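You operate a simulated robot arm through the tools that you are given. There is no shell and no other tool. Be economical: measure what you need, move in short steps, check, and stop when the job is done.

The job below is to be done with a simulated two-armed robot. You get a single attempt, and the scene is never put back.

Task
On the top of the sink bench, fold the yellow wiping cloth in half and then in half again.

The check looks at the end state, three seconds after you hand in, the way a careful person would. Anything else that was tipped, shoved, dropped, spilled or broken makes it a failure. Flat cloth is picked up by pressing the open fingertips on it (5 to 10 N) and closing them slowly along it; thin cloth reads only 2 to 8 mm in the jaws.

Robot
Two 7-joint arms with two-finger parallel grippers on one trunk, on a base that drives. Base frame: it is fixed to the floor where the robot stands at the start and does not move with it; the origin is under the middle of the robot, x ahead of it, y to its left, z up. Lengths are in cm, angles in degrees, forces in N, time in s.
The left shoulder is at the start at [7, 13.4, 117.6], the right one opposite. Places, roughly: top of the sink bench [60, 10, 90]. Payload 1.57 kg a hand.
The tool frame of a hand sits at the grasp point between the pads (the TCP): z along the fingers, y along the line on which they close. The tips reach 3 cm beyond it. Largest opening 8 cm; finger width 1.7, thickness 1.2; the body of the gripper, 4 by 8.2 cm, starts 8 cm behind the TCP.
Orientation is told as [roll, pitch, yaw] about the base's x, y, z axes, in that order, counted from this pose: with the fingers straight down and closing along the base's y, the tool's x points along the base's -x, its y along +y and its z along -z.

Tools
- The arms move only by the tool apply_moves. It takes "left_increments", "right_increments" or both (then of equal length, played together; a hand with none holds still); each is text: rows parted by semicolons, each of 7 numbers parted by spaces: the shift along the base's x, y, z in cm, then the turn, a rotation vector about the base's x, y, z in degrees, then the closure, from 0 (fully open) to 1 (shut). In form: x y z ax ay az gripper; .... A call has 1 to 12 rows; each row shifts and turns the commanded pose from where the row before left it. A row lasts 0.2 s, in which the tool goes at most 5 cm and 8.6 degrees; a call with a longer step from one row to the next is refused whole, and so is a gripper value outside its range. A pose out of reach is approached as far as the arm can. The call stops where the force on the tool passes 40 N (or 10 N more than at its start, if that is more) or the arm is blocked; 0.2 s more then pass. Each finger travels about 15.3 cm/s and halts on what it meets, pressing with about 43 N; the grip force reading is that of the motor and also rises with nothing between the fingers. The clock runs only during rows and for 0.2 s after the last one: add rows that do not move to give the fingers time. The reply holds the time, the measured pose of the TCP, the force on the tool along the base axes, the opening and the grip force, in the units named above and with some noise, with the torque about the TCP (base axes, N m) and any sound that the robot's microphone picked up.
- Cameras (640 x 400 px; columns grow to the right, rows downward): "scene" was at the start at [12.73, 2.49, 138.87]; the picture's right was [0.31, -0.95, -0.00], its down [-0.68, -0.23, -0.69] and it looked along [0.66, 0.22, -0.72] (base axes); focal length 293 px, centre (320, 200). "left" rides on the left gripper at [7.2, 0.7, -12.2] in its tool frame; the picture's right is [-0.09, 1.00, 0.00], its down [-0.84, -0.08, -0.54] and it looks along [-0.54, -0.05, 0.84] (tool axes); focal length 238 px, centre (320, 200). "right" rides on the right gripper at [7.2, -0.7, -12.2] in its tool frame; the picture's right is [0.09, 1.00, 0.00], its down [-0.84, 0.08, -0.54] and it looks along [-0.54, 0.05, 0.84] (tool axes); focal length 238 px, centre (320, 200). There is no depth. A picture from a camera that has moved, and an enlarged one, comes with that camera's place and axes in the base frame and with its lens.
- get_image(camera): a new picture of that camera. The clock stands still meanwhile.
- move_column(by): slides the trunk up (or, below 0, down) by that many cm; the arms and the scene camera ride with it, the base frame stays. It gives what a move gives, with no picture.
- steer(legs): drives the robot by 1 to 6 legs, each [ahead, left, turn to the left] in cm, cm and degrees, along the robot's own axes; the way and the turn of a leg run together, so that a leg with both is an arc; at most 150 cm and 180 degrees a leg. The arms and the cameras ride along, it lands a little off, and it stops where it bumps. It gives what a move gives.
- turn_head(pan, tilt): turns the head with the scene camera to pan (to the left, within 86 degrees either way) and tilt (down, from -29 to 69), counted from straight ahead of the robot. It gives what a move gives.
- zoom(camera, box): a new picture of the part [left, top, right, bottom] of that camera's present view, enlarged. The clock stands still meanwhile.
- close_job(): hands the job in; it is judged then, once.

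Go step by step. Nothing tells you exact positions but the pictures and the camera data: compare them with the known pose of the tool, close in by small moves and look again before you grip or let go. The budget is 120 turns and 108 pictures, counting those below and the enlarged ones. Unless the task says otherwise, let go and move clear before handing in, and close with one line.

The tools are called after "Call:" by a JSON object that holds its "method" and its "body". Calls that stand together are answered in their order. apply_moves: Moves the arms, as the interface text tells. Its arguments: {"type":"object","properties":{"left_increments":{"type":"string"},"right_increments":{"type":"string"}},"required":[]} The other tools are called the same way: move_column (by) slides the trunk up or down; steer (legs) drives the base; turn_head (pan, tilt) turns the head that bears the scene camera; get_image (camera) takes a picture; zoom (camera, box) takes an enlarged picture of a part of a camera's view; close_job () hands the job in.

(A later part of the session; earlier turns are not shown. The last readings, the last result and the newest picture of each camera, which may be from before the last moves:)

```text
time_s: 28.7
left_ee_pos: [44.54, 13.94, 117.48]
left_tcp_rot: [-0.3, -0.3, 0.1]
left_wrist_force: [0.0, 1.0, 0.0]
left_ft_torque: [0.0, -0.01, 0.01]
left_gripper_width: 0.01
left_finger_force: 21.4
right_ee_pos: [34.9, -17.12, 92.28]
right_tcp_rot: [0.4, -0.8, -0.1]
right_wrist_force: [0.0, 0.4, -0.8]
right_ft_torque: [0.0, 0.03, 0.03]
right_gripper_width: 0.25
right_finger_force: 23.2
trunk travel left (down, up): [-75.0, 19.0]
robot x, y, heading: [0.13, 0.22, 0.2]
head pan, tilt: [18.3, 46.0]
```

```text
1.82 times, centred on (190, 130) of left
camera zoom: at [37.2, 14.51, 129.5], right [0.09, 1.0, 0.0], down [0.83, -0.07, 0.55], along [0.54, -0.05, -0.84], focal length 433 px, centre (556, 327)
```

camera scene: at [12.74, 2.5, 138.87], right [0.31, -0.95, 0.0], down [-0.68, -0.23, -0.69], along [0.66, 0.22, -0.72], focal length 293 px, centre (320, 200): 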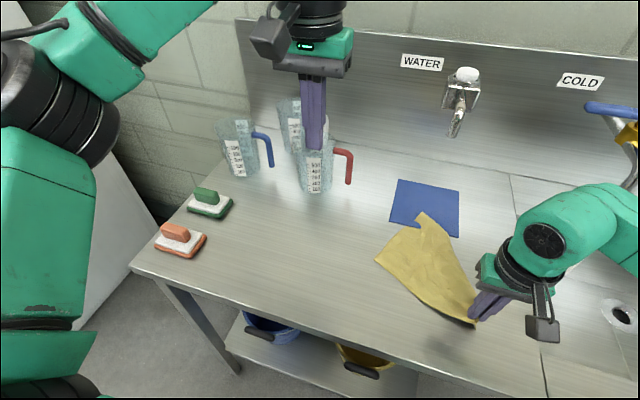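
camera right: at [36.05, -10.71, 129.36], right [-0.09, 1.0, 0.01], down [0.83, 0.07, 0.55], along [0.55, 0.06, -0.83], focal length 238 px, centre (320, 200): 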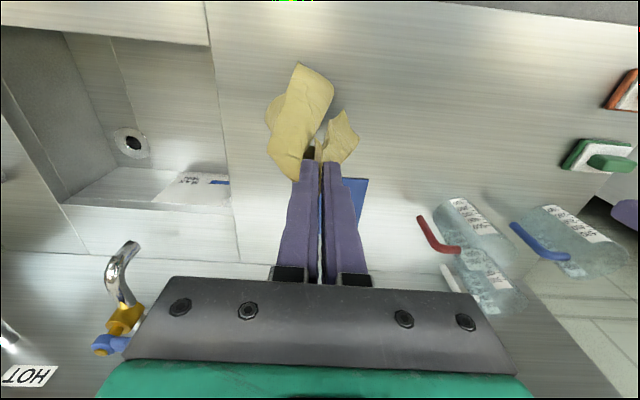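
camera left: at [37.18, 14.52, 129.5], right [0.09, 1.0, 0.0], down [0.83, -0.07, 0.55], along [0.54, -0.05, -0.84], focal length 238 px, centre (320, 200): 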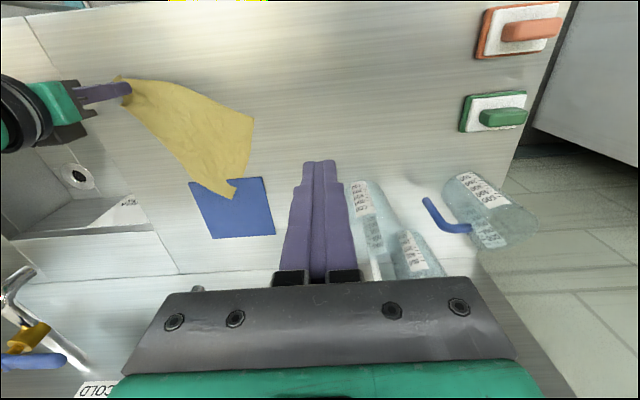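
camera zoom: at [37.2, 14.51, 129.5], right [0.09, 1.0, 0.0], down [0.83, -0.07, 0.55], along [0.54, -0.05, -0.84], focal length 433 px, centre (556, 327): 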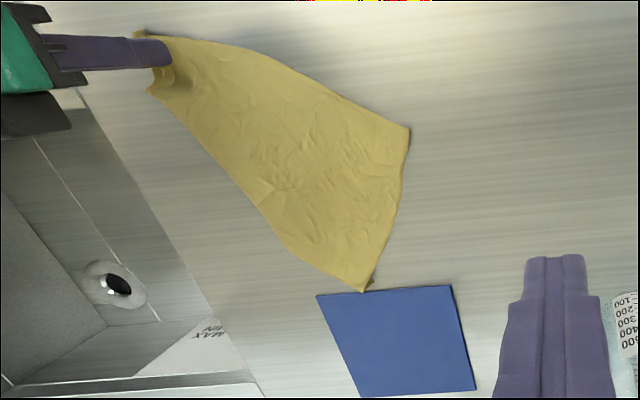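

The right hand holds its corner at about [35, −17], and the opposite end of that edge is a clean corner at about [43, 1]. I'll take that corner with the left hand so the rest can hang free and unfold.

Call:
{"method": "apply_moves", "body": {"left_increments": "0 -3 -3 0 0 0 0.55;0 -3 -3 0 0 0 0.55;0 -3 -3 0 0 0 0.55;-0.3 -3 -3 0 0 0 0.55;-0.3 -3 -3 0 0 0 0.55;-0.2 -1.3 -3 0 0 0 0.55;0 0 -3 0 0 0 0.55;0 0 -2.5 0 0 0 0.55;0 0 0 0 0 0 0.55"}}

Call:
{"method": "get_image", "body": {"camera": "left"}}

Call:
{"method": "get_image", "body": {"camera": "scene"}}

```text
time_s: 30.7
left_ee_pos: [43.52, -2.49, 93.92]
left_tcp_rot: [-0.2, -0.3, 0.1]
left_wrist_force: [-0.5, 0.0, 0.1]
left_ft_torque: [0.01, 0.02, 0.01]
left_gripper_width: 3.6
left_finger_force: 0.1
right_ee_pos: [34.86, -17.08, 92.3]
right_tcp_rot: [0.5, -0.8, -0.1]
right_wrist_force: [0.2, 0.1, 0.4]
right_ft_torque: [-0.02, -0.02, -0.01]
right_gripper_width: 0.22
right_finger_force: 23.4
trunk travel left (down, up): [-75.0, 19.0]
robot x, y, heading: [-0.06, 0.3, -0.1]
head pan, tilt: [18.3, 46.0]
```

```text
69 pictures are left
camera left: at [36.28, -1.74, 106.05], right [0.09, 1.0, 0.0], down [0.83, -0.07, 0.55], along [0.54, -0.05, -0.84], focal length 238 px, centre (320, 200)
```

left: 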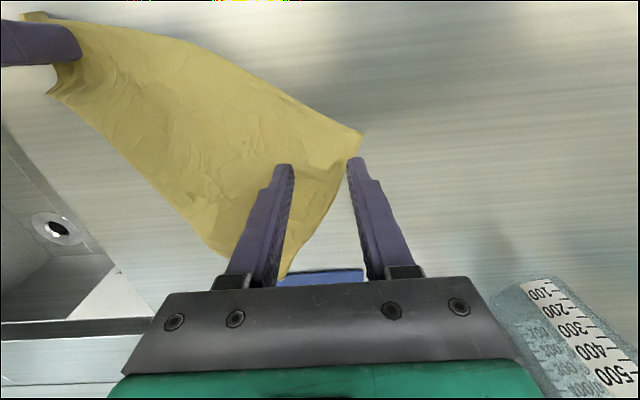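

```text
68 pictures are left
camera scene: at [12.71, 2.47, 138.87], right [0.31, -0.95, 0.0], down [-0.68, -0.23, -0.69], along [0.66, 0.22, -0.72], focal length 293 px, centre (320, 200)
```

scene: 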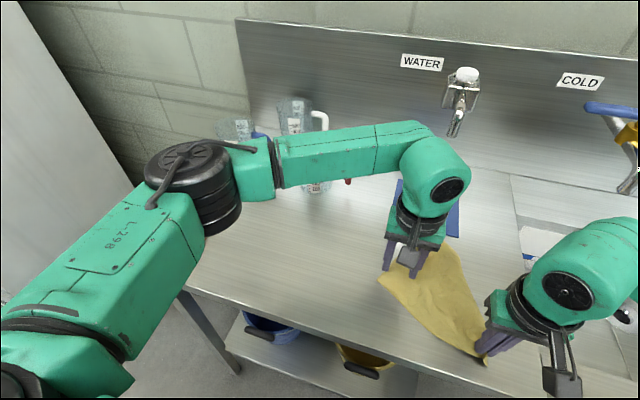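

The left fingers are over the corner. I'll shift slightly nearer and inward, then descend to contact.

Call:
{"method": "apply_moves", "body": {"left_increments": "-0.4 -0.3 -1 0 0 0 0.55;-0.3 -0.3 -1 0 0 0 0.55;0 0 -0.5 0 0 0 0.55;0 0 -0.2 0 0 0 0.55;0 0 -0.15 0 0 0 0.55;0 0 0 0 0 0 0.55"}}

Call:
{"method": "get_image", "body": {"camera": "left"}}

```text
time_s: 32.1
left_ee_pos: [42.96, -2.92, 91.16]
left_tcp_rot: [-0.3, -0.4, 0.1]
left_wrist_force: [1.0, 0.6, 7.6]
left_ft_torque: [0.1, -0.02, -0.01]
left_gripper_width: 3.62
left_finger_force: 0.1
right_ee_pos: [34.93, -16.99, 92.29]
right_tcp_rot: [0.5, -0.8, -0.1]
right_wrist_force: [0.2, 0.2, -0.7]
right_ft_torque: [-0.02, 0.01, 0.03]
right_gripper_width: 0.22
right_finger_force: 24.1
trunk travel left (down, up): [-75.0, 19.0]
robot x, y, heading: [0.22, -0.58, 0.0]
head pan, tilt: [18.3, 46.0]
```

```text
67 pictures are left
camera left: at [35.54, -2.29, 103.26], right [0.09, 1.0, 0.0], down [0.83, -0.07, 0.55], along [0.55, -0.05, -0.84], focal length 238 px, centre (320, 200)
```

left: 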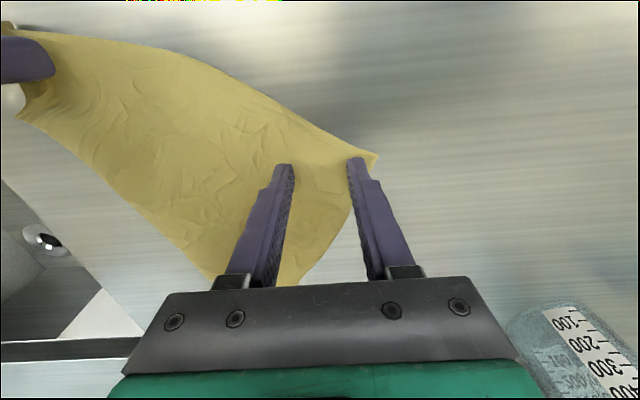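

The left hand is well placed and pressing about 8 N. I'll press slightly more and close slowly.

Call:
{"method": "apply_moves", "body": {"left_increments": "0 0 -0.1 0 0 0 0.55;0 0 0 0 0 0 0.59;0 0 0 0 0 0 0.63;0 0 0 0 0 0 0.67;0 0 0 0 0 0 0.71;0 0 0 0 0 0 0.75;0 0 0 0 0 0 0.79;0 0 0 0 0 0 0.83;0 0 0 0 0 0 0.87;0 0 0 0 0 0 0.91;0 0 0 0 0 0 0.95;0 0 0 0 0 0 1"}}

Call:
{"method": "get_image", "body": {"camera": "left"}}

```text
time_s: 34.7
left_ee_pos: [42.71, -2.95, 91.17]
left_tcp_rot: [-0.3, -0.5, 0.0]
left_wrist_force: [-0.8, 1.9, 26.3]
left_ft_torque: [0.1, 0.15, -0.01]
left_gripper_width: 0.13
left_finger_force: 23.4
right_ee_pos: [34.55, -16.94, 92.27]
right_tcp_rot: [0.4, -1.0, -0.1]
right_wrist_force: [0.6, 0.0, 0.3]
right_ft_torque: [0.02, 0.0, -0.01]
right_gripper_width: 0.21
right_finger_force: 23.7
trunk travel left (down, up): [-75.0, 19.0]
robot x, y, heading: [0.07, -0.07, -0.2]
head pan, tilt: [18.3, 46.0]
```

```text
66 pictures are left
camera left: at [35.31, -2.27, 103.23], right [0.09, 1.0, 0.0], down [0.83, -0.07, 0.55], along [0.55, -0.05, -0.84], focal length 238 px, centre (320, 200)
```

left: 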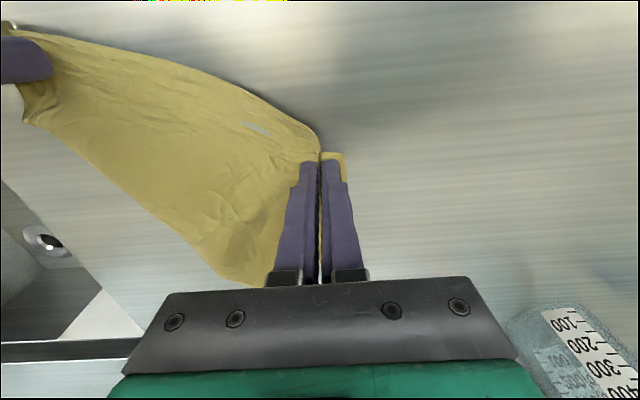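

The left now holds its corner cleanly. I'll lift both hands, bring them to the same x and keep the separation near 16 cm without pulling.

Call:
{"method": "apply_moves", "body": {"left_increments": "0 0 0.5 0 0 0 1;0 0 1.5 0 0 0 1;0 0.2 2 0 0 0 1;0 0.2 2.5 0 0 0 1;0.5 0.2 2.5 0 0 0 1;0.5 0.2 2.5 0 0 0 1;0.5 0.2 2.5 0 0 0 1;0.5 0.2 2.5 0 0 0 1;0.5 0.2 2.5 0 0 0 1;0.5 0 2.5 0 0 0 1;0 0 2.5 0 0 0 1;0 0 0 0 0 0 1", "right_increments": "0 0 0.2 0 0 0 1;0 0 1 0 0 0 1;0.5 0 2 0 0 0 1;1 0 2.5 0 0 0 1;1.5 0 2.5 0 0 0 1;1.7 0 2.5 0 0 0 1;1.7 0 2.5 0 0 0 1;1.7 0 2.5 0 0 0 1;1.5 0 2.5 0 0 0 1;1 0 2.5 0 0 0 1;0.6 0 2.2 0 0 0 1;0 0 0 0 0 0 1"}}

Call:
{"method": "get_image", "body": {"camera": "scene"}}

Call:
{"method": "get_image", "body": {"camera": "right"}}

Call:
{"method": "get_image", "body": {"camera": "left"}}

```text
time_s: 37.3
left_ee_pos: [46.14, -1.71, 114.98]
left_tcp_rot: [-0.3, -0.4, 0.1]
left_wrist_force: [0.2, -0.9, 0.5]
left_ft_torque: [0.01, 0.0, -0.02]
left_gripper_width: 0.17
left_finger_force: 23.0
right_ee_pos: [46.03, -16.92, 115.25]
right_tcp_rot: [0.5, -0.8, -0.1]
right_wrist_force: [0.8, -0.6, -0.5]
right_ft_torque: [0.03, 0.05, 0.0]
right_gripper_width: 0.22
right_finger_force: 23.6
trunk travel left (down, up): [-75.0, 19.0]
robot x, y, heading: [-0.5, 0.23, 0.1]
head pan, tilt: [18.3, 46.0]
```

```text
65 pictures are left
camera scene: at [12.76, 2.47, 138.87], right [0.31, -0.95, 0.0], down [-0.68, -0.23, -0.69], along [0.66, 0.22, -0.72], focal length 293 px, centre (320, 200)
```

scene: 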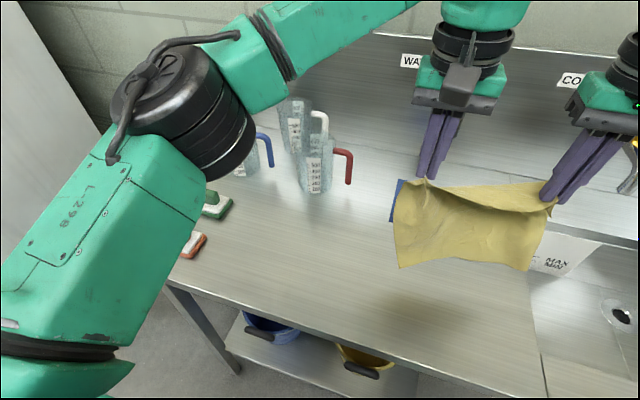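

```text
64 pictures are left
camera right: at [38.76, -17.66, 127.39], right [-0.09, 1.0, 0.01], down [0.83, 0.07, 0.55], along [0.55, 0.06, -0.83], focal length 238 px, centre (320, 200)
```

right: 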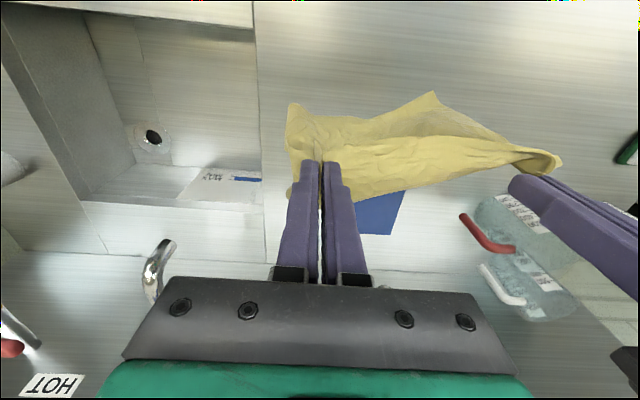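

```text
63 pictures are left
camera left: at [38.73, -0.99, 127.14], right [0.09, 1.0, 0.0], down [0.83, -0.07, 0.55], along [0.54, -0.05, -0.84], focal length 238 px, centre (320, 200)
```

left: 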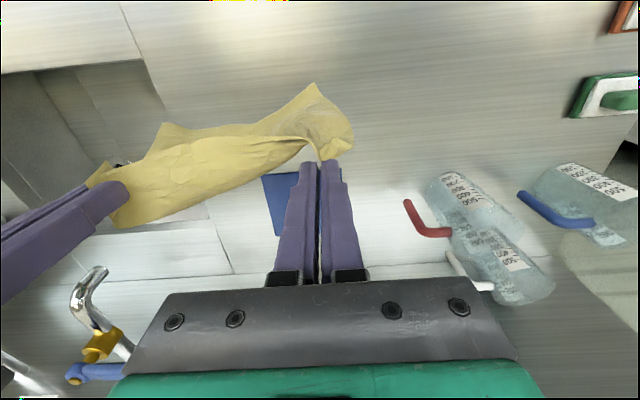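

The cloth now hangs unfolded between both hands. I'll move it forward, centre it a little, lower until the bottom edge nearly touches and look again.

Call:
{"method": "apply_moves", "body": {"left_increments": "1 0.5 0 0 0 0 1;1.5 0.5 0 0 0 0 1;1.5 1 0 0 0 0 1;1.5 1 0 0 0 0 1;1.5 1 0 0 0 0 1;0.5 0.3 -1 0 0 0 1;0 0 -1.5 0 0 0 1;0 0 -1.5 0 0 0 1;0 0 0 0 0 0 1;0 0 0 0 0 0 1;0 0 0 0 0 0 1;0 0 0 0 0 0 1", "right_increments": "1 0.5 0 0 0 0 1;1.5 0.5 0 0 0 0 1;1.5 0.7 0 0 0 0 1;1.5 0.7 0 0 0 0 1;1.5 0.7 0 0 0 0 1;0.5 0.2 -1.2 0 0 0 1;0 0 -1.5 0 0 0 1;0 0 -1.5 0 0 0 1;0 0 0 0 0 0 1;0 0 0 0 0 0 1;0 0 0 0 0 0 1;0 0 0 0 0 0 1"}}

Call:
{"method": "get_image", "body": {"camera": "scene"}}

Call:
{"method": "get_image", "body": {"camera": "left"}}

Call:
{"method": "get_image", "body": {"camera": "right"}}

```text
time_s: 39.9
left_ee_pos: [53.46, 2.79, 111.0]
left_tcp_rot: [-0.2, -0.3, 0.1]
left_wrist_force: [0.7, -5.3, 0.6]
left_ft_torque: [-0.19, -0.05, 0.1]
left_gripper_width: 0.22
left_finger_force: 23.6
right_ee_pos: [53.66, -13.77, 111.07]
right_tcp_rot: [0.5, -0.8, 0.0]
right_wrist_force: [-0.9, 5.5, -0.1]
right_ft_torque: [0.23, 0.0, 0.07]
right_gripper_width: 0.2
right_finger_force: 23.5
trunk travel left (down, up): [-75.0, 19.0]
robot x, y, heading: [0.08, -0.02, 0.1]
head pan, tilt: [18.3, 46.0]
```

```text
62 pictures are left
camera scene: at [12.73, 2.48, 138.87], right [0.31, -0.95, 0.0], down [-0.68, -0.23, -0.69], along [0.66, 0.22, -0.72], focal length 293 px, centre (320, 200)
```

scene: 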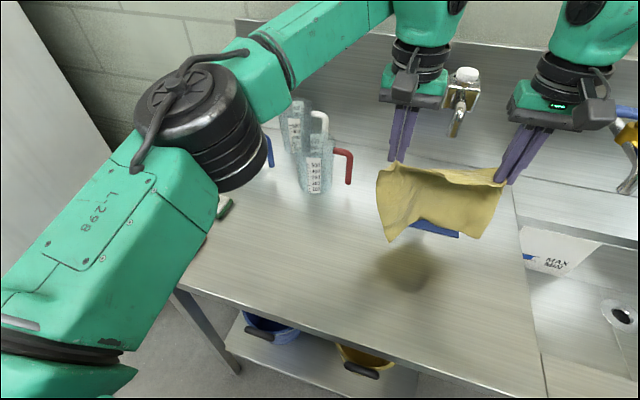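

```text
61 pictures are left
camera left: at [46.21, 3.4, 123.08], right [0.09, 1.0, 0.0], down [0.83, -0.07, 0.55], along [0.54, -0.05, -0.84], focal length 238 px, centre (320, 200)
```

left: 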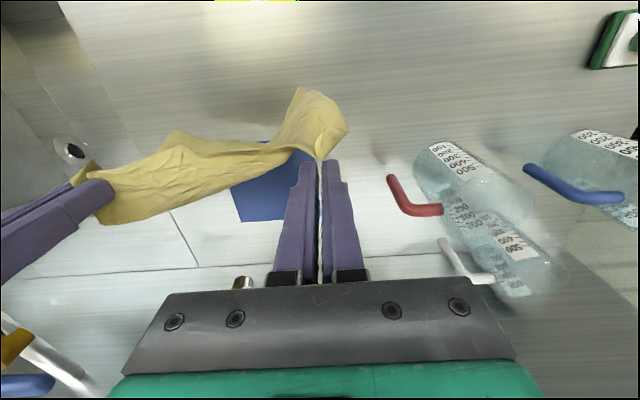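

```text
60 pictures are left
camera right: at [46.14, -14.5, 123.09], right [-0.09, 1.0, 0.01], down [0.83, 0.07, 0.55], along [0.55, 0.06, -0.83], focal length 238 px, centre (320, 200)
```

right: 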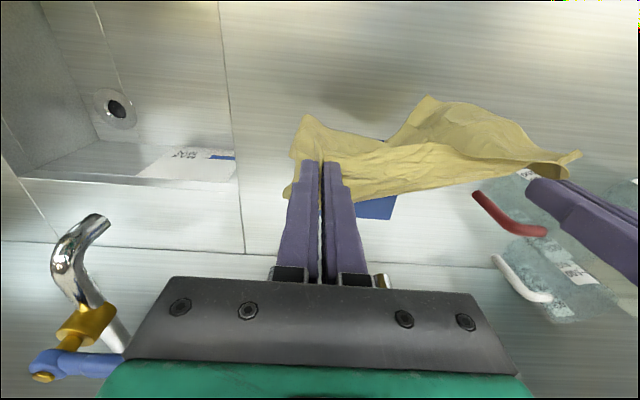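

The cloth is taut at a 16.5 cm separation and its bottom edge is just above the bench at x≈51–53. I'll ease the tension, then roll it down toward the robot so the far half lies flat.

Call:
{"method": "apply_moves", "body": {"left_increments": "0 -0.2 -0.5 0 0 0 1;0 0 -1 0 0 0 1;-1 0 -1.1 0 0 0 1;-1 0 -1.1 0 0 0 1;-1 0 -1.1 0 0 0 1;-1 0 -1.1 0 0 0 1;-1 0 -1.1 0 0 0 1;-1 0 -1 0 0 0 1;-1 0 -1 0 0 0 1;-1 0 -1 0 0 0 1;-0.7 0 -1 0 0 0 1;0 0 0 0 0 0 1", "right_increments": "0 0.2 -0.5 0 0 0 1;0 0 -1 0 0 0 1;-1 0 -1.1 0 0 0 1;-1 0 -1.1 0 0 0 1;-1 0 -1.1 0 0 0 1;-1 0 -1.1 0 0 0 1;-1 0 -1.1 0 0 0 1;-1 0 -1 0 0 0 1;-1 0 -1 0 0 0 1;-1 0 -1 0 0 0 1;-0.7 0 -1 0 0 0 1;0 0 0 0 0 0 1"}}

Call:
{"method": "get_image", "body": {"camera": "scene"}}

Call:
{"method": "get_image", "body": {"camera": "left"}}

Call:
{"method": "get_image", "body": {"camera": "right"}}

```text
time_s: 42.5
left_ee_pos: [44.78, 2.41, 100.0]
left_tcp_rot: [-0.1, -0.3, 0.0]
left_wrist_force: [0.2, -4.1, -0.9]
left_ft_torque: [-0.1, -0.03, 0.06]
left_gripper_width: 0.16
left_finger_force: 23.6
right_ee_pos: [44.94, -13.6, 99.92]
right_tcp_rot: [0.6, -0.8, -0.1]
right_wrist_force: [-0.8, 2.9, 0.2]
right_ft_torque: [0.13, 0.03, 0.03]
right_gripper_width: 0.22
right_finger_force: 23.7
trunk travel left (down, up): [-75.0, 19.0]
robot x, y, heading: [0.13, -0.47, -0.1]
head pan, tilt: [18.3, 46.0]
```

```text
59 pictures are left
camera scene: at [12.74, 2.48, 138.87], right [0.31, -0.95, 0.0], down [-0.68, -0.23, -0.69], along [0.66, 0.22, -0.72], focal length 293 px, centre (320, 200)
```

scene: 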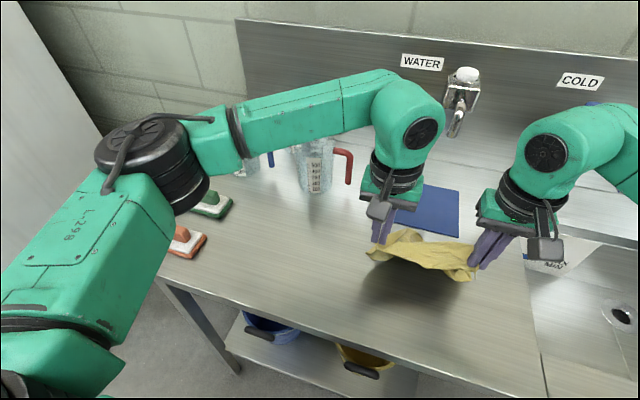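

```text
58 pictures are left
camera left: at [37.46, 3.06, 112.05], right [0.09, 1.0, 0.0], down [0.83, -0.07, 0.55], along [0.54, -0.05, -0.84], focal length 238 px, centre (320, 200)
```

left: 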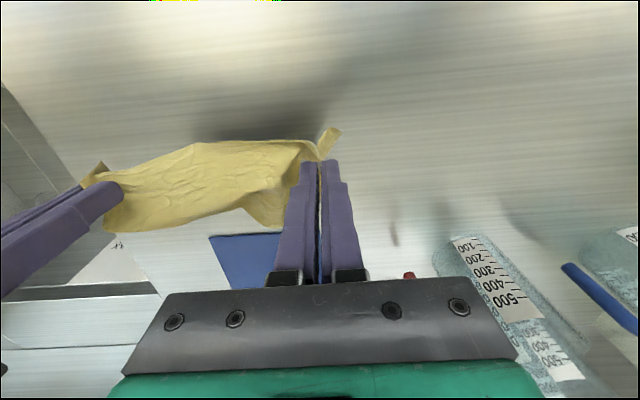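

```text
57 pictures are left
camera right: at [37.59, -14.27, 112.04], right [-0.09, 1.0, 0.01], down [0.83, 0.07, 0.55], along [0.55, 0.06, -0.83], focal length 238 px, centre (320, 200)
```

right: 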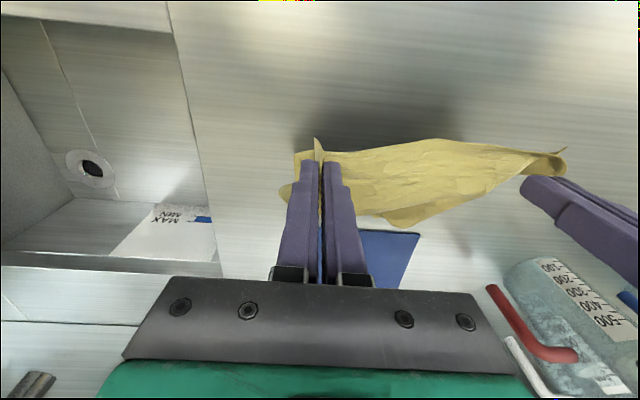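

The far edge has landed at x≈55 and the cloth slopes toward the hands. I'll finish laying it flat before folding.

Call:
{"method": "apply_moves", "body": {"left_increments": "-1 0 -1 0 0 0 1;-1 0 -1 0 0 0 1;-1 0 -1 0 0 0 1;-1 0 -1 0 0 0 1;-1 0 -1 0 0 0 1;-1 0 -1 0 0 0 1;-1 0 -1 0 0 0 1;-0.5 0 -0.7 0 0 0 1;0 0 0 0 0 0 1", "right_increments": "-1 0 -1 0 0 0 1;-1 0 -1 0 0 0 1;-1 0 -1 0 0 0 1;-1 0 -1 0 0 0 1;-1 0 -1 0 0 0 1;-1 0 -1 0 0 0 1;-1 0 -1 0 0 0 1;-0.5 0 -0.7 0 0 0 1;0 0 0 0 0 0 1"}}

Call:
{"method": "get_image", "body": {"camera": "scene"}}

Call:
{"method": "get_image", "body": {"camera": "left"}}

Call:
{"method": "get_image", "body": {"camera": "right"}}

```text
time_s: 44.5
left_ee_pos: [37.19, 2.58, 92.13]
left_tcp_rot: [-0.2, -0.2, 0.2]
left_wrist_force: [0.5, -4.8, 0.1]
left_ft_torque: [-0.14, -0.07, 0.07]
left_gripper_width: 0.16
left_finger_force: 23.6
right_ee_pos: [37.34, -13.57, 92.17]
right_tcp_rot: [0.5, -0.8, -0.1]
right_wrist_force: [-0.3, 4.9, 0.0]
right_ft_torque: [0.15, 0.03, 0.07]
right_gripper_width: 0.22
right_finger_force: 24.1
trunk travel left (down, up): [-75.0, 19.0]
robot x, y, heading: [-0.03, 0.11, -0.2]
head pan, tilt: [18.3, 46.0]
```

```text
56 pictures are left
camera scene: at [12.74, 2.48, 138.87], right [0.31, -0.95, 0.0], down [-0.68, -0.23, -0.69], along [0.66, 0.22, -0.72], focal length 293 px, centre (320, 200)
```

scene: 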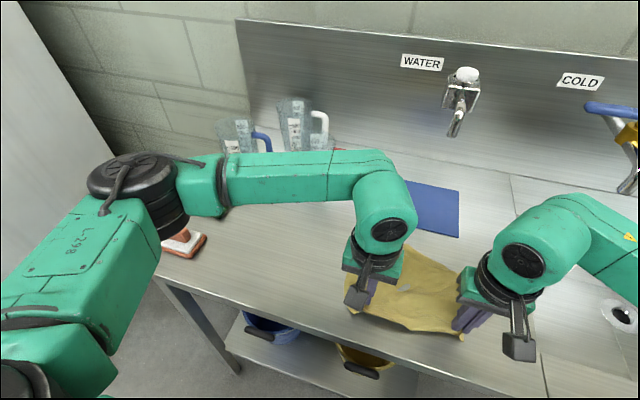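

```text
55 pictures are left
camera left: at [29.9, 3.24, 104.34], right [0.09, 1.0, 0.0], down [0.83, -0.07, 0.55], along [0.54, -0.05, -0.84], focal length 238 px, centre (320, 200)
```

left: 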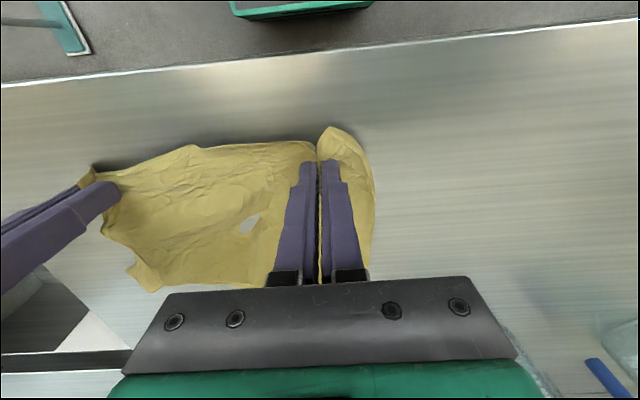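

```text
54 pictures are left
camera right: at [30.02, -14.26, 104.35], right [-0.09, 1.0, 0.01], down [0.83, 0.07, 0.55], along [0.55, 0.06, -0.83], focal length 238 px, centre (320, 200)
```

right: 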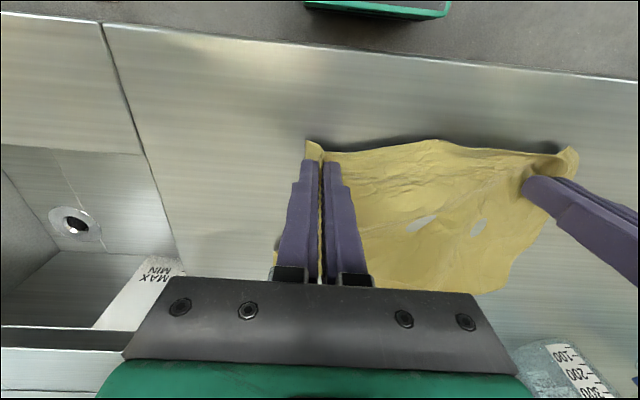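

The cloth now lies flat between the hands. I'll zoom in on the far edge to locate it before folding.

Call:
{"method": "zoom", "body": {"camera": "scene", "box": [330, 210, 500, 350]}}

```text
2.86 times, centred on (415, 280) of scene
camera zoom: at [12.74, 2.48, 138.87], right [0.31, -0.95, 0.0], down [-0.68, -0.23, -0.69], along [0.66, 0.22, -0.72], focal length 838 px, centre (49, -29)
```

zoom: 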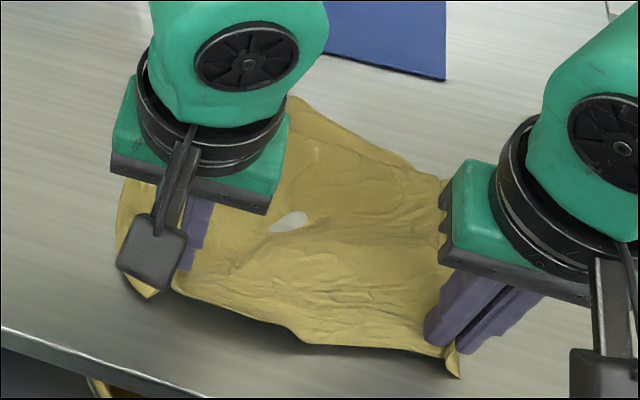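

The far edge is skewed because the right side didn't lay out fully. I'll lift the cloth back to hanging and re-lay it with a slightly dragging motion.

Call:
{"method": "apply_moves", "body": {"left_increments": "1 0 2 0 0 0 1;1 0 2.5 0 0 0 1;1 0 2.5 0 0 0 1;1 0 2.5 0 0 0 1;1 0 2.5 0 0 0 1;1 0 2.5 0 0 0 1;1 0 2.5 0 0 0 1;1 0 2 0 0 0 1;2 0 1 0 0 0 1;2 0 0 0 0 0 1;2 0 0 0 0 0 1;0 0 0 0 0 0 1", "right_increments": "1 0 2 0 0 0 1;1 0 2.5 0 0 0 1;1 0 2.5 0 0 0 1;1 0 2.5 0 0 0 1;1 0 2.5 0 0 0 1;1 0 2.5 0 0 0 1;1 0 2.5 0 0 0 1;1 0 2 0 0 0 1;2 0 1 0 0 0 1;2 0 0 0 0 0 1;2 0 0 0 0 0 1;0 0 0 0 0 0 1"}}

Call:
{"method": "apply_moves", "body": {"left_increments": "1 0 0 0 0 0 1;1 0 0 0 0 0 1;0 0 0 0 0 0 1;0 0 0 0 0 0 1;0 0 0 0 0 0 1;0 0 0 0 0 0 1", "right_increments": "1 0 0 0 0 0 1;1 0 0 0 0 0 1;0 0 0 0 0 0 1;0 0 0 0 0 0 1;0 0 0 0 0 0 1;0 0 0 0 0 0 1"}}

Call:
{"method": "zoom", "body": {"camera": "scene", "box": [350, 100, 550, 290]}}

Call:
{"method": "get_image", "body": {"camera": "left"}}

```text
time_s: 47.1
left_ee_pos: [51.11, 2.61, 112.28]
left_tcp_rot: [-0.3, -0.5, 0.0]
left_wrist_force: [0.2, -4.1, -1.1]
left_ft_torque: [-0.1, -0.02, 0.06]
left_gripper_width: 0.19
left_finger_force: 23.0
right_ee_pos: [51.33, -13.5, 112.43]
right_tcp_rot: [0.4, -0.8, 0.0]
right_wrist_force: [-1.5, 2.8, 0.0]
right_ft_torque: [0.13, 0.01, 0.03]
right_gripper_width: 0.21
right_finger_force: 23.8
trunk travel left (down, up): [-75.0, 19.0]
robot x, y, heading: [-0.06, 0.24, -0.1]
head pan, tilt: [18.3, 46.0]
```

```text
time_s: 48.5
left_ee_pos: [53.14, 2.65, 112.29]
left_tcp_rot: [-0.1, -0.3, 0.0]
left_wrist_force: [1.2, -3.9, 0.4]
left_ft_torque: [-0.11, -0.02, 0.11]
left_gripper_width: 0.18
left_finger_force: 22.6
right_ee_pos: [53.35, -13.44, 112.25]
right_tcp_rot: [0.5, -0.9, -0.1]
right_wrist_force: [0.5, 3.8, 0.8]
right_ft_torque: [0.1, 0.01, 0.05]
right_gripper_width: 0.23
right_finger_force: 24.0
trunk travel left (down, up): [-75.0, 19.0]
robot x, y, heading: [-0.14, 0.18, 0.3]
head pan, tilt: [18.3, 46.0]
```

```text
2.11 times, centred on (450, 195) of scene
camera zoom: at [12.73, 2.48, 138.87], right [0.31, -0.95, 0.0], down [-0.68, -0.23, -0.69], along [0.66, 0.22, -0.72], focal length 618 px, centre (46, 210)
```

zoom: 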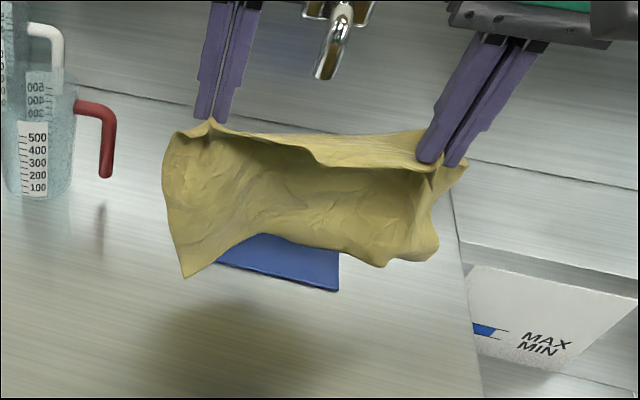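

```text
51 pictures are left
camera left: at [45.87, 3.18, 124.43], right [0.09, 1.0, 0.0], down [0.83, -0.07, 0.55], along [0.54, -0.05, -0.84], focal length 238 px, centre (320, 200)
```

left: 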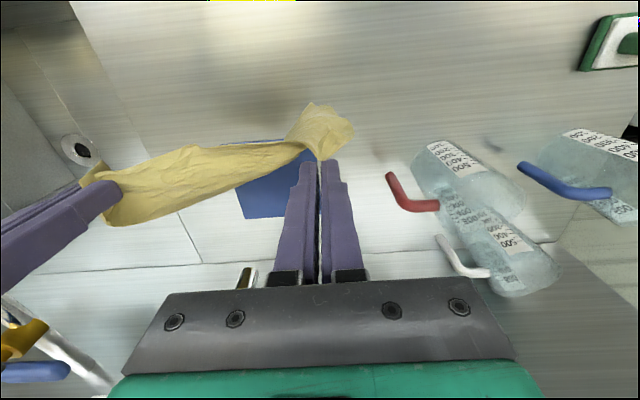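

Hanging, the left far corner points down and the right one is curled back. I'll re-lay it, drawing back faster than I lower so friction straightens it.

Call:
{"method": "apply_moves", "body": {"left_increments": "0 0 -1.5 0 0 0 1;0 0 -1.5 0 0 0 1;-1 0 -1 0 0 0 1;-1.2 0 -1 0 0 0 1;-1.2 0 -1 0 0 0 1;-1.2 0 -1 0 0 0 1;-1.2 0 -1 0 0 0 1;-1.2 0 -1 0 0 0 1;-1.2 0 -1 0 0 0 1;-1.2 0 -1 0 0 0 1;-1.2 0 -1 0 0 0 1;-1.2 0 -1 0 0 0 1", "right_increments": "0 0 -1.5 0 0 0 1;0 0 -1.5 0 0 0 1;-1 0 -1 0 0 0 1;-1.2 0 -1 0 0 0 1;-1.2 0 -1 0 0 0 1;-1.2 0 -1 0 0 0 1;-1.2 0 -1 0 0 0 1;-1.2 0 -1 0 0 0 1;-1.2 0 -1 0 0 0 1;-1.2 0 -1 0 0 0 1;-1.2 0 -1 0 0 0 1;-1.2 0 -1 0 0 0 1"}}

Call:
{"method": "apply_moves", "body": {"left_increments": "-0.9 0 -1.2 0 0 0 1;-0.9 0 -1.2 0 0 0 1;-0.9 0 -1.2 0 0 0 1;-0.9 0 -1.2 0 0 0 1;-0.9 0 -1.2 0 0 0 1;-0.9 0 -1.2 0 0 0 1;-0.8 0 0 0 0 0 1;0 0 0 0 0 0 1", "right_increments": "-0.9 0 -1.2 0 0 0 1;-0.9 0 -1.2 0 0 0 1;-0.9 0 -1.2 0 0 0 1;-0.9 0 -1.2 0 0 0 1;-0.9 0 -1.2 0 0 0 1;-0.9 0 -1.2 0 0 0 1;-0.8 0 0 0 0 0 1;0 0 0 0 0 0 1"}}

Call:
{"method": "zoom", "body": {"camera": "scene", "box": [330, 190, 520, 350]}}

Call:
{"method": "get_image", "body": {"camera": "right"}}

Call:
{"method": "get_image", "body": {"camera": "left"}}

```text
time_s: 51.1
left_ee_pos: [41.34, 2.35, 99.2]
left_tcp_rot: [-0.1, -0.4, 0.1]
left_wrist_force: [0.9, -3.6, -0.5]
left_ft_torque: [-0.09, -0.06, 0.05]
left_gripper_width: 0.21
left_finger_force: 23.4
right_ee_pos: [41.58, -13.53, 99.25]
right_tcp_rot: [0.5, -0.7, -0.2]
right_wrist_force: [-0.7, 3.6, 0.1]
right_ft_torque: [0.15, 0.04, 0.07]
right_gripper_width: 0.21
right_finger_force: 23.4
trunk travel left (down, up): [-75.0, 19.0]
robot x, y, heading: [0.02, 0.01, -0.1]
head pan, tilt: [18.3, 46.0]
```

```text
time_s: 52.9
left_ee_pos: [35.28, 2.6, 91.99]
left_tcp_rot: [-0.2, -0.4, 0.1]
left_wrist_force: [-0.6, -3.6, -0.2]
left_ft_torque: [-0.07, -0.04, 0.07]
left_gripper_width: 0.18
left_finger_force: 23.6
right_ee_pos: [35.46, -13.49, 91.96]
right_tcp_rot: [0.5, -0.9, -0.1]
right_wrist_force: [-1.4, 3.8, -0.5]
right_ft_torque: [0.14, 0.03, 0.07]
right_gripper_width: 0.2
right_finger_force: 23.5
trunk travel left (down, up): [-75.0, 19.0]
robot x, y, heading: [0.56, 0.29, 0.1]
head pan, tilt: [18.3, 46.0]
```

```text
2.50 times, centred on (425, 270) of scene
camera zoom: at [12.76, 2.48, 138.87], right [0.31, -0.95, 0.0], down [-0.68, -0.23, -0.69], along [0.66, 0.22, -0.72], focal length 733 px, centre (58, 25)
```

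zoom: 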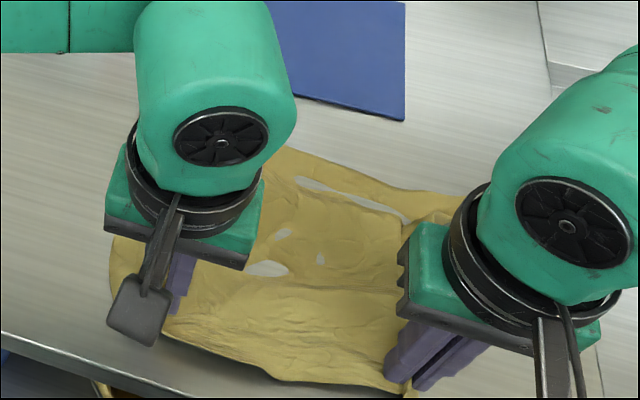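

```text
49 pictures are left
camera right: at [28.08, -14.23, 104.17], right [-0.09, 1.0, 0.01], down [0.83, 0.07, 0.55], along [0.55, 0.06, -0.83], focal length 238 px, centre (320, 200)
```

right: 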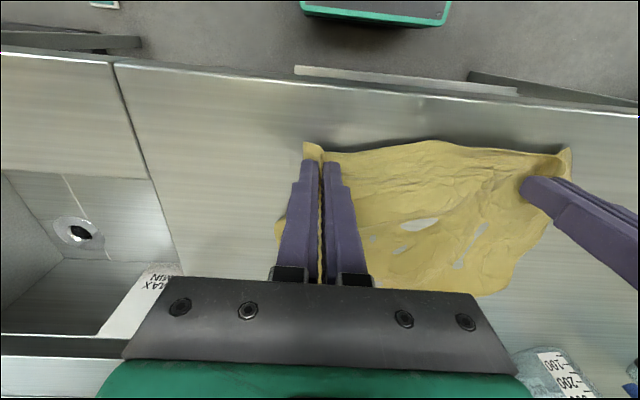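

```text
48 pictures are left
camera left: at [28.02, 3.17, 104.11], right [0.09, 1.0, 0.0], down [0.83, -0.07, 0.55], along [0.54, -0.05, -0.84], focal length 238 px, centre (320, 200)
```

left: 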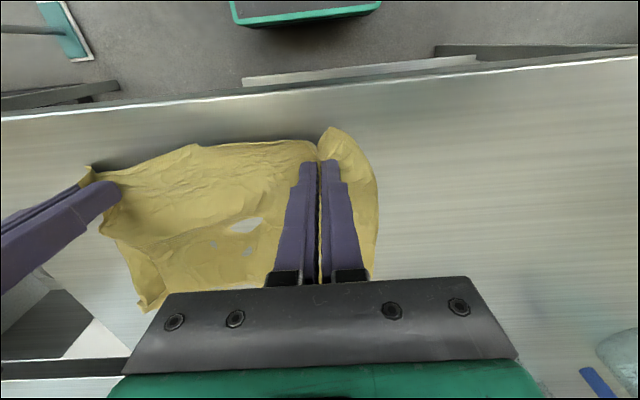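

The far edge is now straight at x≈51.3 and the near edge is at about 33.5, so the fold line belongs near 42.5. I'll swing the near edge over in an arc to the far edge.

Call:
{"method": "apply_moves", "body": {"left_increments": "0.3 0 2 0 0 0 1;0.9 0 1.8 0 0 0 1;1.5 0 1.5 0 0 0 1;1.7 0 1 0 0 0 1;1.8 0 0.5 0 0 0 1;1.8 0 0 0 0 0 1;1.8 0 -0.7 0 0 0 1;1.7 0 -1.2 0 0 0 1;1.5 0 -1.5 0 0 0 1;1 0 -1.5 0 0 0 1;0.3 0 -1 0 0 0 1;0 0 0 0 0 0 1", "right_increments": "0.3 0 2 0 0 0 1;0.9 0 1.8 0 0 0 1;1.5 0 1.5 0 0 0 1;1.7 0 1 0 0 0 1;1.8 0 0.5 0 0 0 1;1.8 0 0 0 0 0 1;1.8 0 -0.7 0 0 0 1;1.7 0 -1.2 0 0 0 1;1.5 0 -1.5 0 0 0 1;1 0 -1.5 0 0 0 1;0.3 0 -1 0 0 0 1;0 0 0 0 0 0 1"}}

Call:
{"method": "zoom", "body": {"camera": "scene", "box": [330, 190, 520, 350]}}

Call:
{"method": "get_image", "body": {"camera": "right"}}

Call:
{"method": "get_image", "body": {"camera": "left"}}

```text
time_s: 55.5
left_ee_pos: [49.58, 2.37, 92.9]
left_tcp_rot: [-0.2, -0.3, 0.1]
left_wrist_force: [0.3, -2.2, 0.6]
left_ft_torque: [-0.07, -0.04, 0.04]
left_gripper_width: 0.17
left_finger_force: 23.3
right_ee_pos: [49.58, -13.35, 93.02]
right_tcp_rot: [0.5, -0.7, 0.0]
right_wrist_force: [-0.1, 2.0, -0.1]
right_ft_torque: [0.04, -0.02, 0.01]
right_gripper_width: 0.22
right_finger_force: 23.9
trunk travel left (down, up): [-75.0, 19.0]
robot x, y, heading: [-0.16, -0.19, -0.1]
head pan, tilt: [18.3, 46.0]
```

```text
2.50 times, centred on (425, 270) of scene
camera zoom: at [12.72, 2.48, 138.87], right [0.31, -0.95, 0.0], down [-0.68, -0.23, -0.69], along [0.66, 0.22, -0.72], focal length 733 px, centre (58, 25)
```

zoom: 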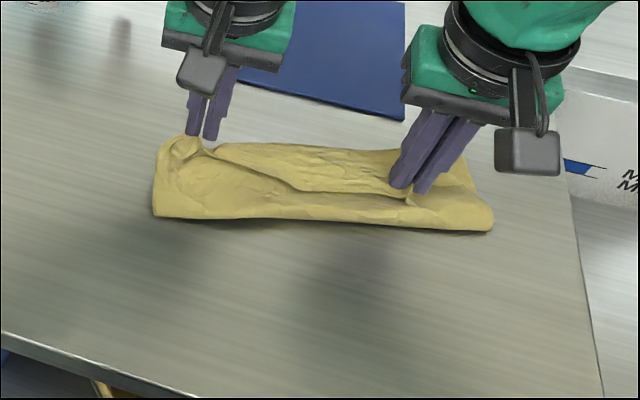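

```text
46 pictures are left
camera right: at [42.33, -14.08, 105.07], right [-0.09, 1.0, 0.01], down [0.83, 0.07, 0.55], along [0.55, 0.06, -0.83], focal length 238 px, centre (320, 200)
```

right: 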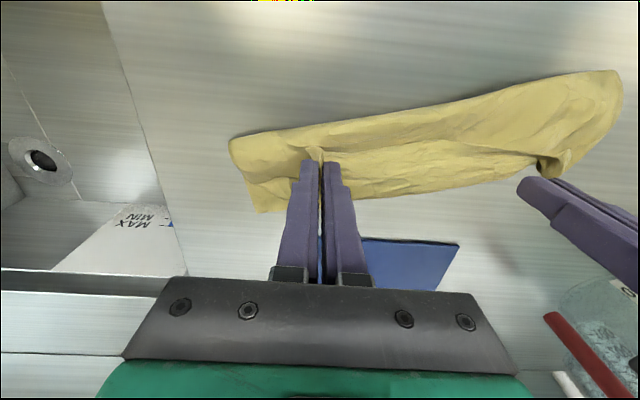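

```text
45 pictures are left
camera left: at [42.3, 3.09, 105.03], right [0.09, 1.0, 0.0], down [0.83, -0.07, 0.55], along [0.54, -0.05, -0.84], focal length 238 px, centre (320, 200)
```

left: 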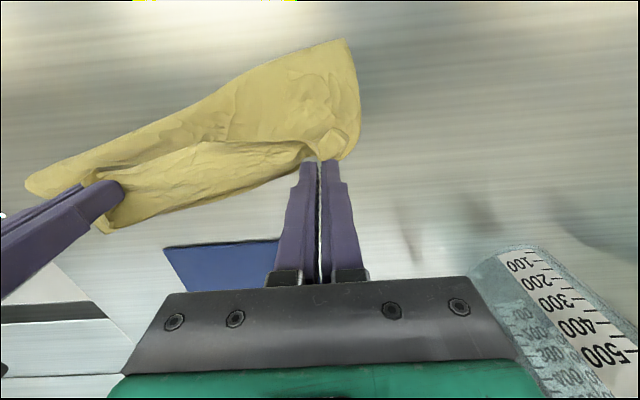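

The fold works, but the bottom layer turned about 15°: the far edge runs from [48.5, 3] to [55.5, −18.5]. I'll shift the held edge to match, left hand back and right hand forward, then set it down.

Call:
{"method": "apply_moves", "body": {"left_increments": "0 0 1 0 0 0 1;-0.6 0 0.3 0 0 0 1;-0.6 0 0 0 0 0 1;-0.6 0 0 0 0 0 1;-0.3 0 0 0 0 0 1;0 0 -1 0 0 0 1;0 0 -0.6 0 0 0 1;0 0 0 0 0 0 1", "right_increments": "0 0.2 1.2 0 0 0 1;1 0.2 0.5 0 0 0 1;1 0.2 0 0 0 0 1;1 0 0 0 0 0 1;0.6 0 0 0 0 0 1;0 0 -1 0 0 0 1;0 0 -1.2 0 0 0 1;0 0 0 0 0 0 1"}}

Call:
{"method": "zoom", "body": {"camera": "scene", "box": [330, 190, 520, 350]}}

Call:
{"method": "get_image", "body": {"camera": "right"}}

Call:
{"method": "get_image", "body": {"camera": "left"}}

```text
time_s: 57.3
left_ee_pos: [47.52, 2.48, 92.75]
left_tcp_rot: [-0.2, -0.3, 0.1]
left_wrist_force: [2.8, -6.3, 0.0]
left_ft_torque: [-0.15, -0.11, 0.12]
left_gripper_width: 0.34
left_finger_force: 24.4
right_ee_pos: [53.28, -12.9, 92.33]
right_tcp_rot: [0.5, -0.8, -0.2]
right_wrist_force: [-4.1, 5.7, -0.3]
right_ft_torque: [0.2, 0.15, 0.1]
right_gripper_width: 0.23
right_finger_force: 23.9
trunk travel left (down, up): [-75.0, 19.0]
robot x, y, heading: [-0.16, -0.21, -0.1]
head pan, tilt: [18.3, 46.0]
```

```text
2.50 times, centred on (425, 270) of scene
camera zoom: at [12.72, 2.49, 138.87], right [0.31, -0.95, 0.0], down [-0.68, -0.23, -0.69], along [0.66, 0.22, -0.72], focal length 733 px, centre (58, 25)
```

zoom: 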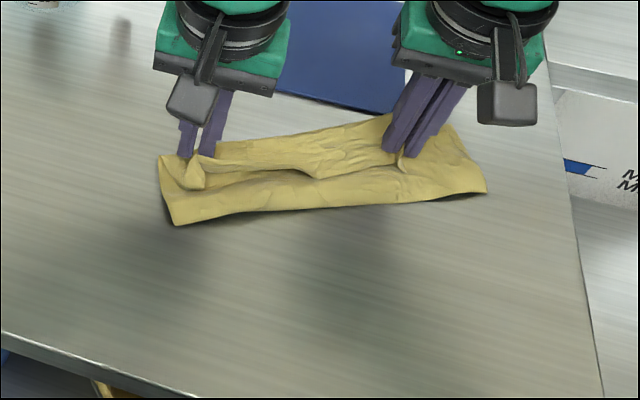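

```text
43 pictures are left
camera right: at [45.97, -13.61, 104.56], right [-0.09, 1.0, 0.01], down [0.83, 0.07, 0.55], along [0.55, 0.06, -0.83], focal length 238 px, centre (320, 200)
```

right: 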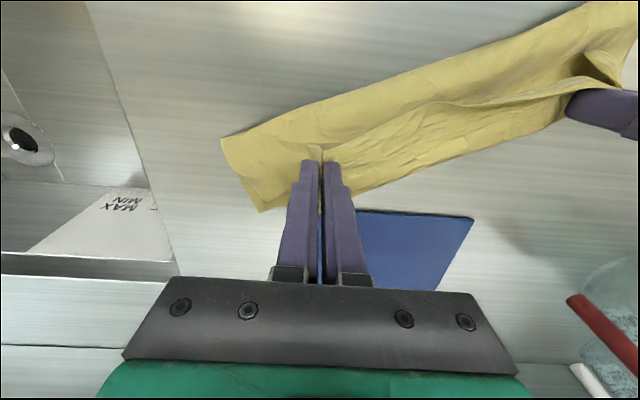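

```text
42 pictures are left
camera left: at [40.24, 3.2, 104.83], right [0.09, 1.0, 0.0], down [0.83, -0.07, 0.55], along [0.54, -0.05, -0.84], focal length 238 px, centre (320, 200)
```

left: 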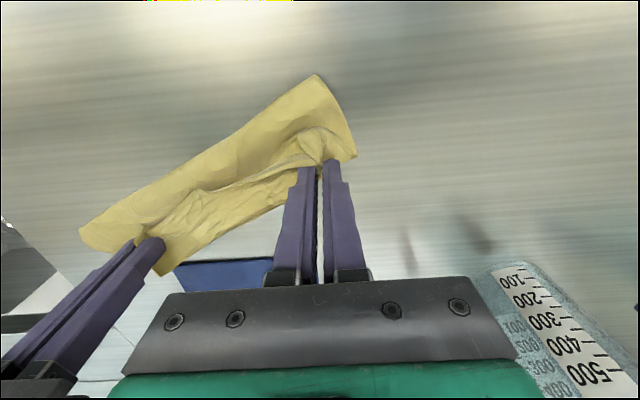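

Because the fingers stay upright, the cloth body leaves them on the far side, so the top layer should be folded toward the robot instead. I'll lift the cloth back to hanging, level at x≈42, then lay it outward and fold back.

Call:
{"method": "apply_moves", "body": {"left_increments": "0 0 1.5 0 0 0 1;0 0 2 0 0 0 1;-0.5 0 2.2 0 0 0 1;-0.7 0 2.2 0 0 0 1;-0.7 0 2.2 0 0 0 1;-0.7 0 2.2 0 0 0 1;-0.8 0 2.2 0 0 0 1;-0.8 0 2.2 0 0 0 1;-0.8 0 2 0 0 0 1;-0.5 0.1 1.6 0 0 0 1;0 0 0 0 0 0 1;0 0 0 0 0 0 1", "right_increments": "-1 0 1.5 0 0 0 1;-1.2 0 2 0 0 0 1;-1.2 0 2.2 0 0 0 1;-1.3 0 2.2 0 0 0 1;-1.3 0 2.2 0 0 0 1;-1.3 0 2.2 0 0 0 1;-1.2 0 2.2 0 0 0 1;-1.2 0 2.2 0 0 0 1;-1 0 2.2 0 0 0 1;-0.6 -0.2 1.8 0 0 0 1;0 0 0 0 0 0 1;0 0 0 0 0 0 1"}}

Call:
{"method": "zoom", "body": {"camera": "scene", "box": [330, 150, 540, 340]}}

Call:
{"method": "get_image", "body": {"camera": "left"}}

Call:
{"method": "get_image", "body": {"camera": "right"}}

```text
time_s: 59.9
left_ee_pos: [41.83, 2.71, 113.07]
left_tcp_rot: [-0.2, -0.3, 0.1]
left_wrist_force: [0.0, -0.9, -0.1]
left_ft_torque: [-0.01, 0.01, -0.01]
left_gripper_width: 0.15
left_finger_force: 22.8
right_ee_pos: [42.06, -12.9, 113.1]
right_tcp_rot: [0.5, -0.8, -0.1]
right_wrist_force: [-0.5, 0.9, 0.3]
right_ft_torque: [0.06, 0.05, 0.0]
right_gripper_width: 0.22
right_finger_force: 23.8
trunk travel left (down, up): [-75.0, 19.0]
robot x, y, heading: [-0.04, -0.28, -0.1]
head pan, tilt: [18.3, 46.0]
```

```text
2.11 times, centred on (435, 245) of scene
camera zoom: at [12.75, 2.48, 138.87], right [0.31, -0.95, 0.0], down [-0.68, -0.23, -0.69], along [0.66, 0.22, -0.72], focal length 618 px, centre (78, 105)
```

zoom: 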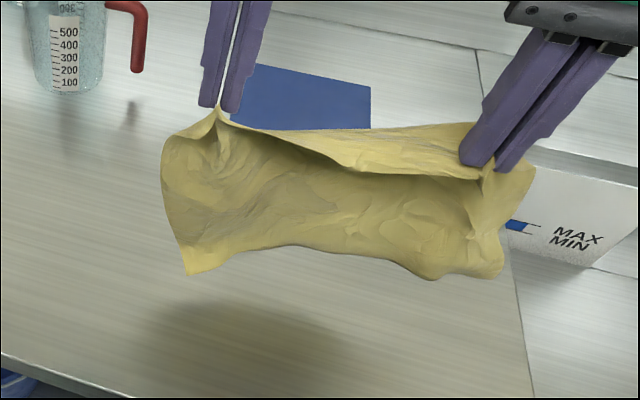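

```text
40 pictures are left
camera left: at [34.64, 3.28, 125.18], right [0.09, 1.0, 0.0], down [0.83, -0.07, 0.55], along [0.54, -0.05, -0.84], focal length 238 px, centre (320, 200)
```

left: 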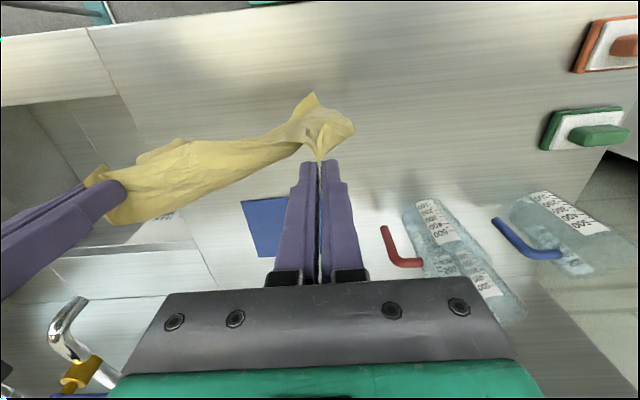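

```text
39 pictures are left
camera right: at [34.69, -13.72, 125.22], right [-0.09, 1.0, 0.01], down [0.83, 0.07, 0.55], along [0.55, 0.06, -0.83], focal length 238 px, centre (320, 200)
```

right: 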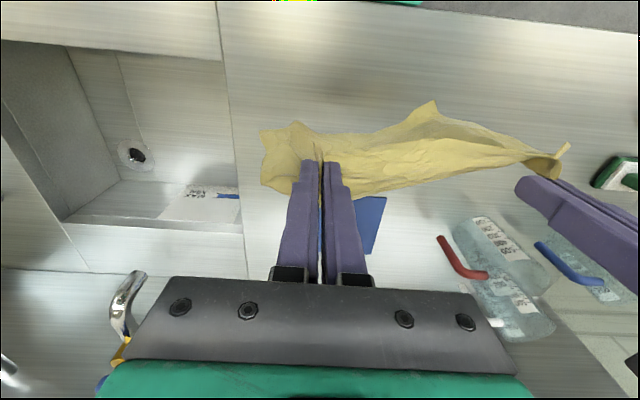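

The cloth hangs well, with its body on the far side of the fingers. I'll touch the bottom edge down at x≈41, lay it outward and check.

Call:
{"method": "apply_moves", "body": {"left_increments": "0 0 -1.5 0 0 0 1;0 0 -1.5 0 0 0 1;0.5 0 -1.2 0 0 0 1;1 0 -1.1 0 0 0 1;1 0 -1.1 0 0 0 1;1.1 0 -1.1 0 0 0 1;1.1 0 -1.1 0 0 0 1;1.1 0 -1.1 0 0 0 1;1.1 0 -1.1 0 0 0 1;1.1 0 -1 0 0 0 1;1 0 -1 0 0 0 1;0 0 0 0 0 0 1", "right_increments": "0 0 -1.5 0 0 0 1;0 0 -1.5 0 0 0 1;0.5 0 -1.2 0 0 0 1;1 0 -1.1 0 0 0 1;1 0 -1.1 0 0 0 1;1.1 0 -1.1 0 0 0 1;1.1 0 -1.1 0 0 0 1;1.1 0 -1.1 0 0 0 1;1.1 0 -1.1 0 0 0 1;1.1 0 -1 0 0 0 1;1 0 -1 0 0 0 1;0 0 0 0 0 0 1"}}

Call:
{"method": "zoom", "body": {"camera": "scene", "box": [330, 150, 540, 340]}}

Call:
{"method": "get_image", "body": {"camera": "right"}}

```text
time_s: 62.5
left_ee_pos: [50.94, 2.61, 100.1]
left_tcp_rot: [-0.2, -0.3, 0.2]
left_wrist_force: [0.5, 0.4, 0.3]
left_ft_torque: [-0.01, -0.01, 0.02]
left_gripper_width: 0.16
left_finger_force: 23.0
right_ee_pos: [50.93, -13.11, 100.53]
right_tcp_rot: [0.4, -0.8, -0.1]
right_wrist_force: [-0.3, 2.0, 1.3]
right_ft_torque: [0.0, 0.0, 0.0]
right_gripper_width: 0.22
right_finger_force: 23.2
trunk travel left (down, up): [-75.0, 19.0]
robot x, y, heading: [0.3, 0.44, 0.1]
head pan, tilt: [18.3, 46.0]
```

```text
2.11 times, centred on (435, 245) of scene
camera zoom: at [12.7, 2.48, 138.88], right [0.31, -0.95, 0.0], down [-0.68, -0.23, -0.69], along [0.66, 0.22, -0.72], focal length 618 px, centre (78, 105)
```

zoom: 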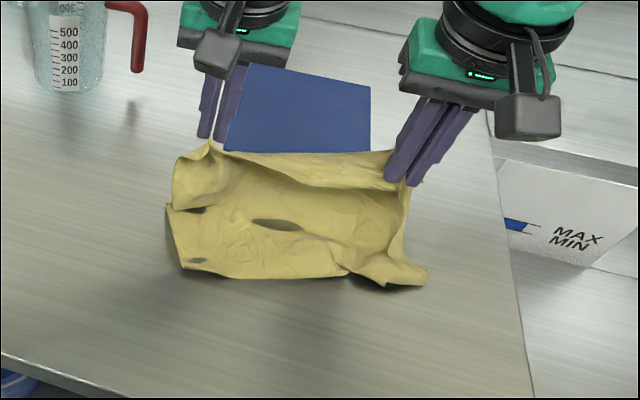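

```text
37 pictures are left
camera right: at [43.57, -13.86, 112.47], right [-0.09, 1.0, 0.01], down [0.83, 0.07, 0.55], along [0.55, 0.06, -0.83], focal length 238 px, centre (320, 200)
```

right: 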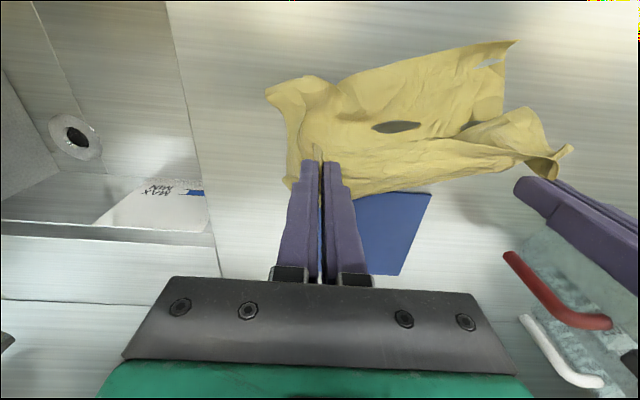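

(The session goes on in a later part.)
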